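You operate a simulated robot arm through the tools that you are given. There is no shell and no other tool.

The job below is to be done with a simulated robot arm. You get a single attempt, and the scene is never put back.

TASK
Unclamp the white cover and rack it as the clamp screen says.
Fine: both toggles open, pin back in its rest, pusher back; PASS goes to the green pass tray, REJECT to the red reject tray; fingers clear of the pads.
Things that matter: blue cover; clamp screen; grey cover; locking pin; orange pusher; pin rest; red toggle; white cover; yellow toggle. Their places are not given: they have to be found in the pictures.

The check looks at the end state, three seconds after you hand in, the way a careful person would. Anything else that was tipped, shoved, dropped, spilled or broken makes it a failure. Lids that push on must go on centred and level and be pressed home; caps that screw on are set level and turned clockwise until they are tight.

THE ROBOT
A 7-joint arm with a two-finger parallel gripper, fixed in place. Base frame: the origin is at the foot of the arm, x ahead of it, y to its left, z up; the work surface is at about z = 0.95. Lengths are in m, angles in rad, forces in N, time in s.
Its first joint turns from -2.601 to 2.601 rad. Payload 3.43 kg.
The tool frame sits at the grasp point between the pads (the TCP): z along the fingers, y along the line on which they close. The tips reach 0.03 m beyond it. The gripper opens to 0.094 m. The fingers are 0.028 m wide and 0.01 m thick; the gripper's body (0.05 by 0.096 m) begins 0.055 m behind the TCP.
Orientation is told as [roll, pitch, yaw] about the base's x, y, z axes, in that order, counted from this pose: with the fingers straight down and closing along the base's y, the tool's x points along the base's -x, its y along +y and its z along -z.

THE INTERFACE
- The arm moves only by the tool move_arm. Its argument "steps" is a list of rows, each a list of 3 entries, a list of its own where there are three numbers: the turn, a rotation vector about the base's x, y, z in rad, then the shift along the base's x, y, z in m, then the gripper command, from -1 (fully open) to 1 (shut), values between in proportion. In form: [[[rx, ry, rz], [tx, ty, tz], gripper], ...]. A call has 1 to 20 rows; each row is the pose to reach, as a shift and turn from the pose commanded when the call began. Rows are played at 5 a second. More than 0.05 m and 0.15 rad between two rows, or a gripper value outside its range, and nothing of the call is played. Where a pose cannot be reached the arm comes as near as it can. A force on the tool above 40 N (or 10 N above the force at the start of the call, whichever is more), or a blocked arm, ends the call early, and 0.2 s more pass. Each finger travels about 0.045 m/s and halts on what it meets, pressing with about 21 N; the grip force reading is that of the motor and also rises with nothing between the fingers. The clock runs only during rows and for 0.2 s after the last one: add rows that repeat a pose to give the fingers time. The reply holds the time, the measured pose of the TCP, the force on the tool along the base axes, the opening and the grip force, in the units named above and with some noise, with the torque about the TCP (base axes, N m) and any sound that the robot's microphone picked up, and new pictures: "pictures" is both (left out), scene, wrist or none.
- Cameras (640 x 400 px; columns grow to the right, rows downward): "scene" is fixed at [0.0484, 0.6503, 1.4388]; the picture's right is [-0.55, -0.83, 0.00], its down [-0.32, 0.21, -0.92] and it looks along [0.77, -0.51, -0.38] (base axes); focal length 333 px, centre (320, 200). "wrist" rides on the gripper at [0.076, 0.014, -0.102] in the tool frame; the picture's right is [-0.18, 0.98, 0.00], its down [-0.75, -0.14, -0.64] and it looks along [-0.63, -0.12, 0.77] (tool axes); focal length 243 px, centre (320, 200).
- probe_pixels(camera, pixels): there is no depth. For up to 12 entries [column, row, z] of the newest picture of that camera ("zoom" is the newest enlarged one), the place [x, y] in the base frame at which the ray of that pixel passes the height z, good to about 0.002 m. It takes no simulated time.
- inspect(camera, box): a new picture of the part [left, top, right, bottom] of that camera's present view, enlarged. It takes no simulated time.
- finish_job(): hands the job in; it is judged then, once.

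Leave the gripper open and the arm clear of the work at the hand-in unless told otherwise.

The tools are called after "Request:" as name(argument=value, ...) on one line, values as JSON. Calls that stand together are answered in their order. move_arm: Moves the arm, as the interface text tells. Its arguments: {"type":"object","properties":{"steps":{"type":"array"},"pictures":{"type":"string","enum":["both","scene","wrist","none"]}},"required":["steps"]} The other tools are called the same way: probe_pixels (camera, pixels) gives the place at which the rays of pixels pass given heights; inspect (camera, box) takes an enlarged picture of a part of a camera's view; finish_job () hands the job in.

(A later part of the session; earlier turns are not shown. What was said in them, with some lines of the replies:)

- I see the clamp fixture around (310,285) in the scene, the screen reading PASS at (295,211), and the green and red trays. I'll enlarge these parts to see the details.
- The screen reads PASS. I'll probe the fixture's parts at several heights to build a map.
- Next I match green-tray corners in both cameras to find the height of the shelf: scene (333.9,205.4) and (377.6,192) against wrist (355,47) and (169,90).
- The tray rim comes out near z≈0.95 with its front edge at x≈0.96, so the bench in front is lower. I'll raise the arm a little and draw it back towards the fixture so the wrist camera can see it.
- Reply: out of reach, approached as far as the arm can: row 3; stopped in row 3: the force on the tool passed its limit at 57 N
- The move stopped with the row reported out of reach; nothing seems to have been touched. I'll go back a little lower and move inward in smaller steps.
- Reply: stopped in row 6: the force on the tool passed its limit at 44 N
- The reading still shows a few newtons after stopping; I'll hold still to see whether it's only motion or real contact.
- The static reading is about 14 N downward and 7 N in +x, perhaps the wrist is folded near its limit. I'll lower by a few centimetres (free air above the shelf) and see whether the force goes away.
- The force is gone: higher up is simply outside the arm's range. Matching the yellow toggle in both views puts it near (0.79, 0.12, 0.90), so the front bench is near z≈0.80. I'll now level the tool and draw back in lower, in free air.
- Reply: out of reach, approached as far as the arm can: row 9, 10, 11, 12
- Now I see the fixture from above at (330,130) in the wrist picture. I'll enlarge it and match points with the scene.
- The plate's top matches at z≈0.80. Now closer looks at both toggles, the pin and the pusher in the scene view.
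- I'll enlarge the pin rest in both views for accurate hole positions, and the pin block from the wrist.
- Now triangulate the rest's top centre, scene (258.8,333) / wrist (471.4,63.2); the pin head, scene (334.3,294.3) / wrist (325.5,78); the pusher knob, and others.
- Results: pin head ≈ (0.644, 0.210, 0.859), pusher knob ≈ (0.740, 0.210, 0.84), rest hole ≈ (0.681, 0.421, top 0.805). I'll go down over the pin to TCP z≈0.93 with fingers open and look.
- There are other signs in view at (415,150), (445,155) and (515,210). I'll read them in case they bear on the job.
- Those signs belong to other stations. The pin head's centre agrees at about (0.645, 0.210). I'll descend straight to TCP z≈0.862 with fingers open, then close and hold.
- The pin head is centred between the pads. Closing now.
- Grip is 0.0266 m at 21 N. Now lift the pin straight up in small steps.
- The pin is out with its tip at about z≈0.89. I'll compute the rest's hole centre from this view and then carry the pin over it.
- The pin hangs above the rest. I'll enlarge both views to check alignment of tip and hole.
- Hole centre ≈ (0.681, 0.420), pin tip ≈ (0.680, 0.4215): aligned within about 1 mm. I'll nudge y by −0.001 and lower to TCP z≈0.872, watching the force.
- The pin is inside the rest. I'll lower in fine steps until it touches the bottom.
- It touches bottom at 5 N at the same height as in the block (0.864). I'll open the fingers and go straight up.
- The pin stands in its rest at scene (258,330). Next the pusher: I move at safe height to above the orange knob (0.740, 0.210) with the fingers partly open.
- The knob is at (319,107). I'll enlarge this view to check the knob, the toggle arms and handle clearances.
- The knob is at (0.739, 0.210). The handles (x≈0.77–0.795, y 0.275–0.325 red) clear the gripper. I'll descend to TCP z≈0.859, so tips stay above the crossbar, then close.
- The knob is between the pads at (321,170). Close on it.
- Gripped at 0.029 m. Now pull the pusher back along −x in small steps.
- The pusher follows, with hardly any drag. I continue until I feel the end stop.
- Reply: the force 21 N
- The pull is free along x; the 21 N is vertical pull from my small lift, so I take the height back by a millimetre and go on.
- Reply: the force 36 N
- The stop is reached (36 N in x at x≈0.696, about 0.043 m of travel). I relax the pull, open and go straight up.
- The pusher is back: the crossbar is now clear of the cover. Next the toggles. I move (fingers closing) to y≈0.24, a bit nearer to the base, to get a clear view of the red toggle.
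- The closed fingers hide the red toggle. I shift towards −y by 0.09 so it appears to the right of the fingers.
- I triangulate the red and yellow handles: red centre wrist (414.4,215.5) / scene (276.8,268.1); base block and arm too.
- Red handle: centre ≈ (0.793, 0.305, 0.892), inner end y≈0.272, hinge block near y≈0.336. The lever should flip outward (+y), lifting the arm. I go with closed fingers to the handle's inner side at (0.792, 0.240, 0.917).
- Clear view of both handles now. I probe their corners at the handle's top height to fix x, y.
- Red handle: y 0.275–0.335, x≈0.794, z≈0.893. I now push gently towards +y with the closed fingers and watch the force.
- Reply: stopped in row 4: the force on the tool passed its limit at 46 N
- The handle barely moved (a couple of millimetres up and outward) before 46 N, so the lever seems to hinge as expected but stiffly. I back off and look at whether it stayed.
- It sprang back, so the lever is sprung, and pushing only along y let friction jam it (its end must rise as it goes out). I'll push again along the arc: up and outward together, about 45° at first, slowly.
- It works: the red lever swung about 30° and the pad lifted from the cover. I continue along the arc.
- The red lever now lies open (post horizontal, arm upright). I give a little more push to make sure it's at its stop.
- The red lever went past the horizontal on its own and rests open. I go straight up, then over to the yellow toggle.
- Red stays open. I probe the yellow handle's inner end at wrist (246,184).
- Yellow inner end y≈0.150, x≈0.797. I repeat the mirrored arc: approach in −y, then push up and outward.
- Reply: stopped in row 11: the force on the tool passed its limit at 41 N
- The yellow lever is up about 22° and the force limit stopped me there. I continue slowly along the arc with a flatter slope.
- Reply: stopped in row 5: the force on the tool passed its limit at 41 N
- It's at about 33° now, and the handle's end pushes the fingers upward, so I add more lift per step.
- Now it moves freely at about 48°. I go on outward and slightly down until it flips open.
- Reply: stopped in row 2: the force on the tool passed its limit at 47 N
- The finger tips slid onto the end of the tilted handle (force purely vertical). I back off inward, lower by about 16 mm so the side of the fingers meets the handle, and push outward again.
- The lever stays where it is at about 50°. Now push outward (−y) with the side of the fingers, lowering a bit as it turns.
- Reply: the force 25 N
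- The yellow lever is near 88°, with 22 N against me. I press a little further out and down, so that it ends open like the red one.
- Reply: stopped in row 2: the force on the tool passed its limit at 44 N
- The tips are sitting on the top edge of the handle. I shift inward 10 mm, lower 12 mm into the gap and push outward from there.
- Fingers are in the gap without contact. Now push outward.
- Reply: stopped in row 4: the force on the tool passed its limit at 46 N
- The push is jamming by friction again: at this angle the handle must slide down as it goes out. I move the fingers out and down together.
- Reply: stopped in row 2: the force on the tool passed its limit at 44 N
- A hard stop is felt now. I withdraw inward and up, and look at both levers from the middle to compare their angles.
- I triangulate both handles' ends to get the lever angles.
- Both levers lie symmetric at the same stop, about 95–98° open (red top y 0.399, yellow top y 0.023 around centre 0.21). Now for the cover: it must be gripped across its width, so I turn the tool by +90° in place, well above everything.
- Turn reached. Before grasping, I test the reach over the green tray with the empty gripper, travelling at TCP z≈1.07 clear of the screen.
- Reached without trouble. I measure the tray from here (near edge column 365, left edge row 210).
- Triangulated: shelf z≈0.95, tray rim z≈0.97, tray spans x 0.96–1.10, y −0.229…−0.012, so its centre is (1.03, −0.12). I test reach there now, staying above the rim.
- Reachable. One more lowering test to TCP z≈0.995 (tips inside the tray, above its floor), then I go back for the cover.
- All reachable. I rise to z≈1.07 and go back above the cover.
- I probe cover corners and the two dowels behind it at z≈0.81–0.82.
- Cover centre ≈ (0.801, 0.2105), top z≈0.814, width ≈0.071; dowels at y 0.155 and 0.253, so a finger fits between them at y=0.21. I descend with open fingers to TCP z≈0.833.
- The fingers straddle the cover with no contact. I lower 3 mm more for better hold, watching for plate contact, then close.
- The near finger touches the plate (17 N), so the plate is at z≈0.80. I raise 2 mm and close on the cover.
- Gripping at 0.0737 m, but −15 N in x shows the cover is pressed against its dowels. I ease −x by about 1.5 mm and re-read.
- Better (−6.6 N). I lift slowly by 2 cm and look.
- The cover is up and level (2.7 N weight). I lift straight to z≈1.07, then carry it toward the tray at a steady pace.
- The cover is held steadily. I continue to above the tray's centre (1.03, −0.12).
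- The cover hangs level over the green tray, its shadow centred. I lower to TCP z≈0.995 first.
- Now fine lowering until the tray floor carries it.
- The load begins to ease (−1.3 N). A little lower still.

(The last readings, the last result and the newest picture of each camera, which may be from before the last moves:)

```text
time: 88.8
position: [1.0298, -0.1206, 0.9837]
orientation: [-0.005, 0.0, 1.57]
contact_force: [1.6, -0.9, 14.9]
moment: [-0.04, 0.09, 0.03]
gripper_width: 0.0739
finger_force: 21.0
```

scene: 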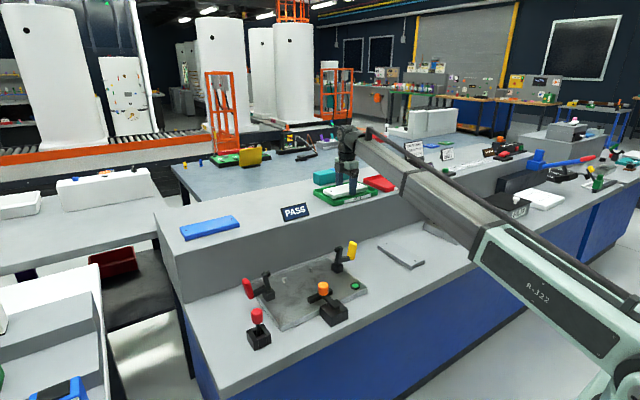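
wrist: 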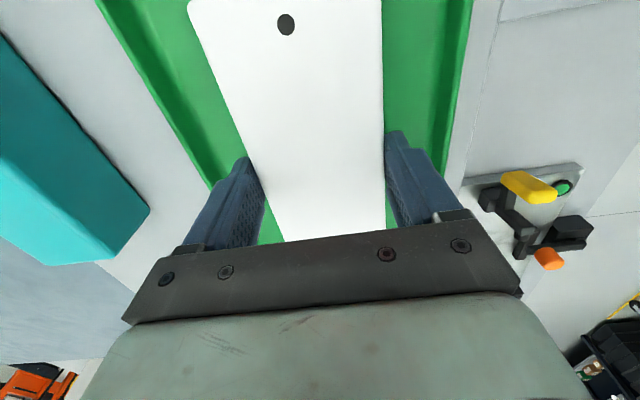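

The cover sits on the tray floor. I relieve the press by about 1 mm, open the fingers gently to 0.088 m, and lift straight up.

Request:
move_arm(steps=[[[0, 0, 0], [0, 0, 0.001], 1], [[0, 0, 0], [0, 0, 0.001], -0.6], [[0, 0, 0], [0, 0, 0.001], -0.75], [[0, 0, 0], [0, 0, 0.001], -0.87], [[0, 0, 0], [0, 0, 0.001], -0.87], [[0, 0, 0], [0, 0, 0.001], -0.87]])

Request:
inspect(camera="scene", box=[270, 140, 430, 240])

```text
time: 90.2
position: [1.0297, -0.1209, 0.9839]
orientation: [-0.003, 0.001, 1.568]
contact_force: [6.4, 0.7, 6.5]
moment: [0.05, 0.15, -0.03]
gripper_width: 0.0842
finger_force: 0.2
```

scene: 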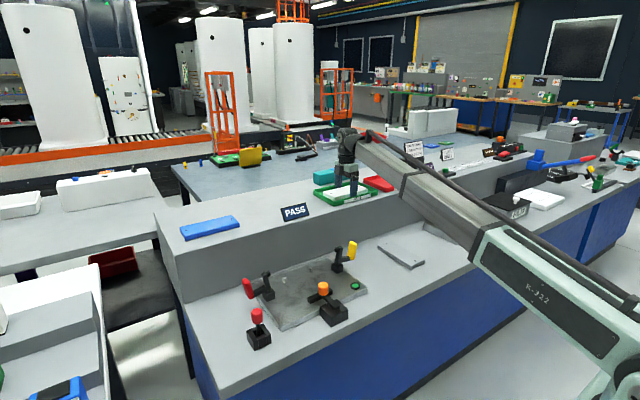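
wrist: 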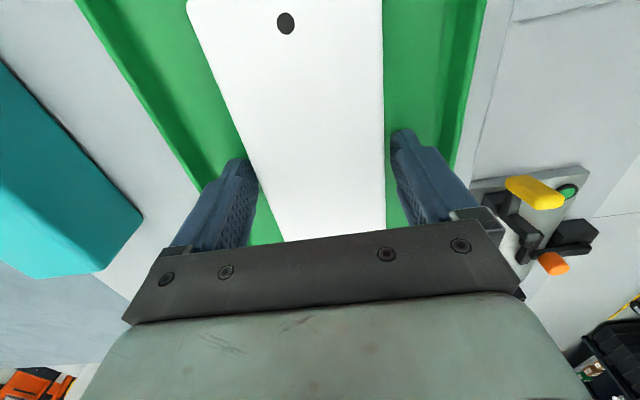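

```text
4.00 times, centred on (350, 190) of scene
```

zoom: 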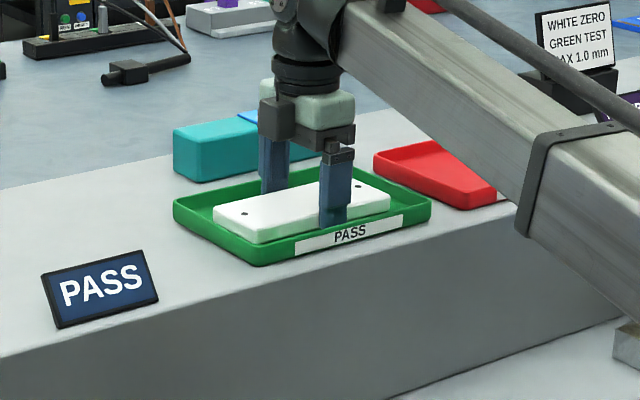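

The near finger lightly touches the tray's inner wall (6 N), so I close back slightly to about 0.080 m and rise straight up.

Request:
move_arm(steps=[[[0, 0, 0], [0, 0, 0], -0.72], [[0, 0, 0], [0, 0, 0.001], -0.72], [[0, 0, 0], [0, 0, 0.004], -0.72], [[0, 0, 0], [0, 0, 0.01], -0.72], [[0, 0, 0], [0, 0, 0.02], -0.72], [[0, 0, 0], [0, 0, 0.035], -0.72], [[0, 0, 0], [0, 0, 0.055], -0.72], [[0, 0, 0], [0, 0, 0.075], -0.72], [[0, 0, 0], [0, 0, 0.085], -0.72], [[0, 0, 0], [0, 0, 0.085], -0.72]])

Request:
inspect(camera="scene", box=[270, 140, 430, 240])

Request:
inspect(camera="wrist", box=[100, 0, 500, 250])

```text
time: 92.4
position: [1.0299, -0.1215, 1.0706]
orientation: [-0.003, 0.001, 1.569]
contact_force: [0.5, 0.6, -1.0]
moment: [-0.01, -0.02, 0.03]
gripper_width: 0.0808
finger_force: 0.1
```

scene: 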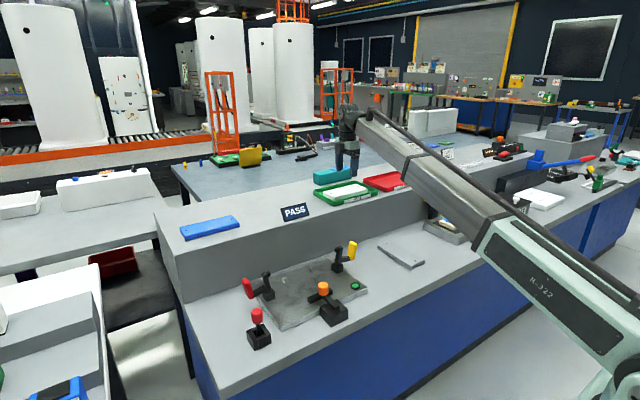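
wrist: 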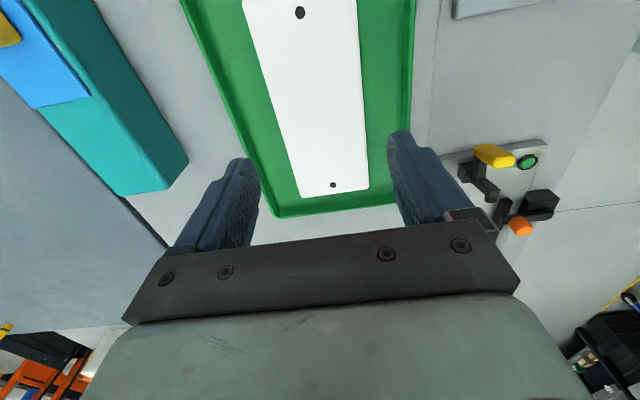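

```text
4.00 times, centred on (350, 190) of scene
```

zoom: 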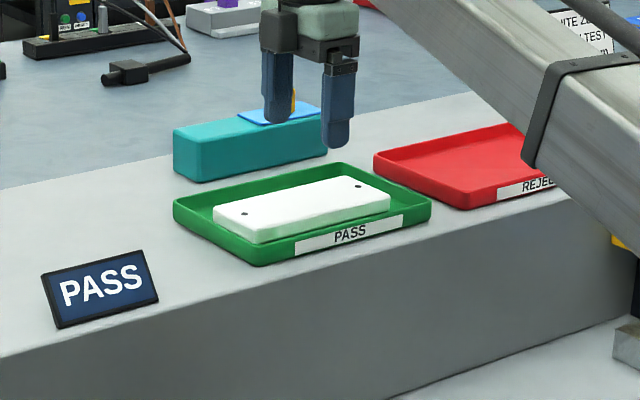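

```text
1.60 times, centred on (300, 125) of wrist
```

zoom: 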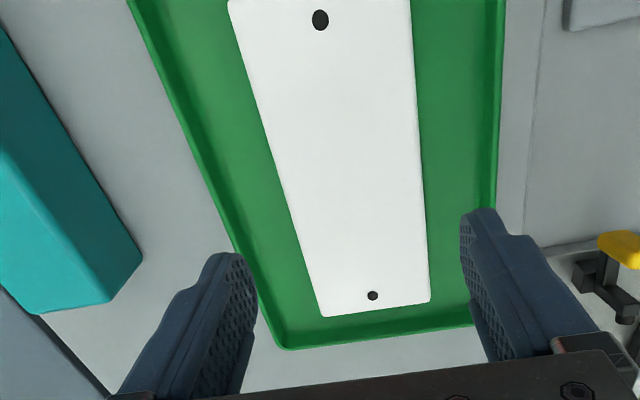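

The cover lies flat inside the green tray, and the tray hasn't moved. I check the fixture and the pin rest once more.

Request:
inspect(camera="scene", box=[230, 230, 390, 355])

Request:
move_arm(steps=[[[0, 0, 0], [0, 0, 0.015], -1], [[0, 0, 0], [-0.005, 0.005, 0.03], -1], [[0, 0, 0], [-0.01, 0.015, 0.045], -1], [[0, 0, 0], [-0.02, 0.03, 0.055], -1], [[0, 0, 0], [-0.03, 0.045, 0.065], -1], [[0, 0, 0], [-0.04, 0.06, 0.07], -1], [[0, 0, 0], [-0.04, 0.06, 0.07], -1], [[0, 0, 0], [-0.04, 0.06, 0.07], -1]])

```text
3.20 times, centred on (310, 292) of scene
```

zoom: 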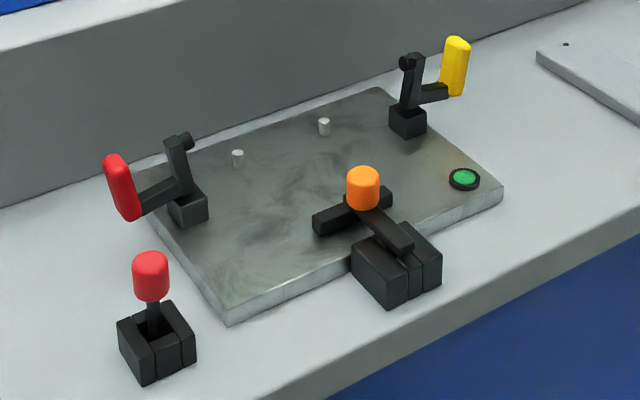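

```text
time: 94.2
position: [0.9891, -0.0617, 1.1387]
orientation: [-0.005, 0.001, 1.571]
contact_force: [-0.6, 0.2, 0.4]
moment: [0.0, 0.03, -0.02]
gripper_width: 0.0937
finger_force: 0.0
```

scene: 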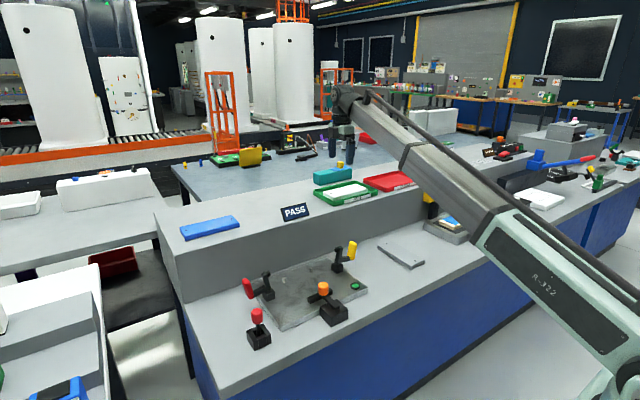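
wrist: 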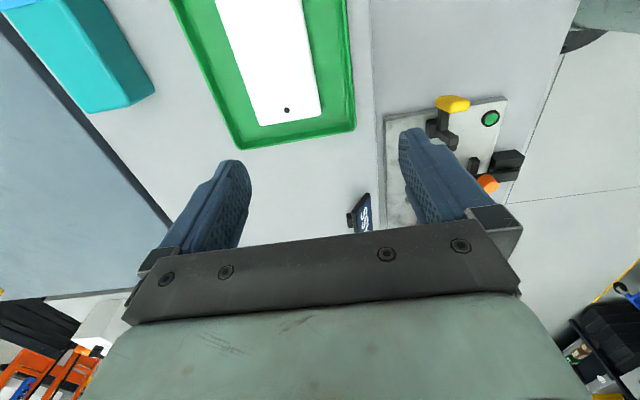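

Final state: pin upright in its rest, pusher back at its stop, and both toggles open. The white cover lies flat in the green PASS tray. The blue and grey covers are untouched, and the gripper is open and clear. I hand the job in.

Request:
finish_job()

```text
The job is handed in.
```

The white cover is unclamped and lies flat in the green pass tray, since the clamp screen read PASS. I've handed the job in; the judge's result isn't back yet.

- **Pin:** it stands upright in its rest, seated at the same depth it had in the clamp block.
- **Pusher:** it is pulled back about 4 cm to its end stop.
- **Toggles:** both are open at roughly the same angle, a little past 90°. They are stiff. Several pushes hit the 40 N limit before I found the right path, and the yellow one took more tries than the red.
- **Cover:** it went in level and roughly centred. One finger lightly touched the tray's inner wall as I opened the gripper. I saw no shift in the tray afterwards.
- **Everything else:** the blue cover, grey cover and other stations look undisturbed in the last pictures. The gripper is open and well above the work.
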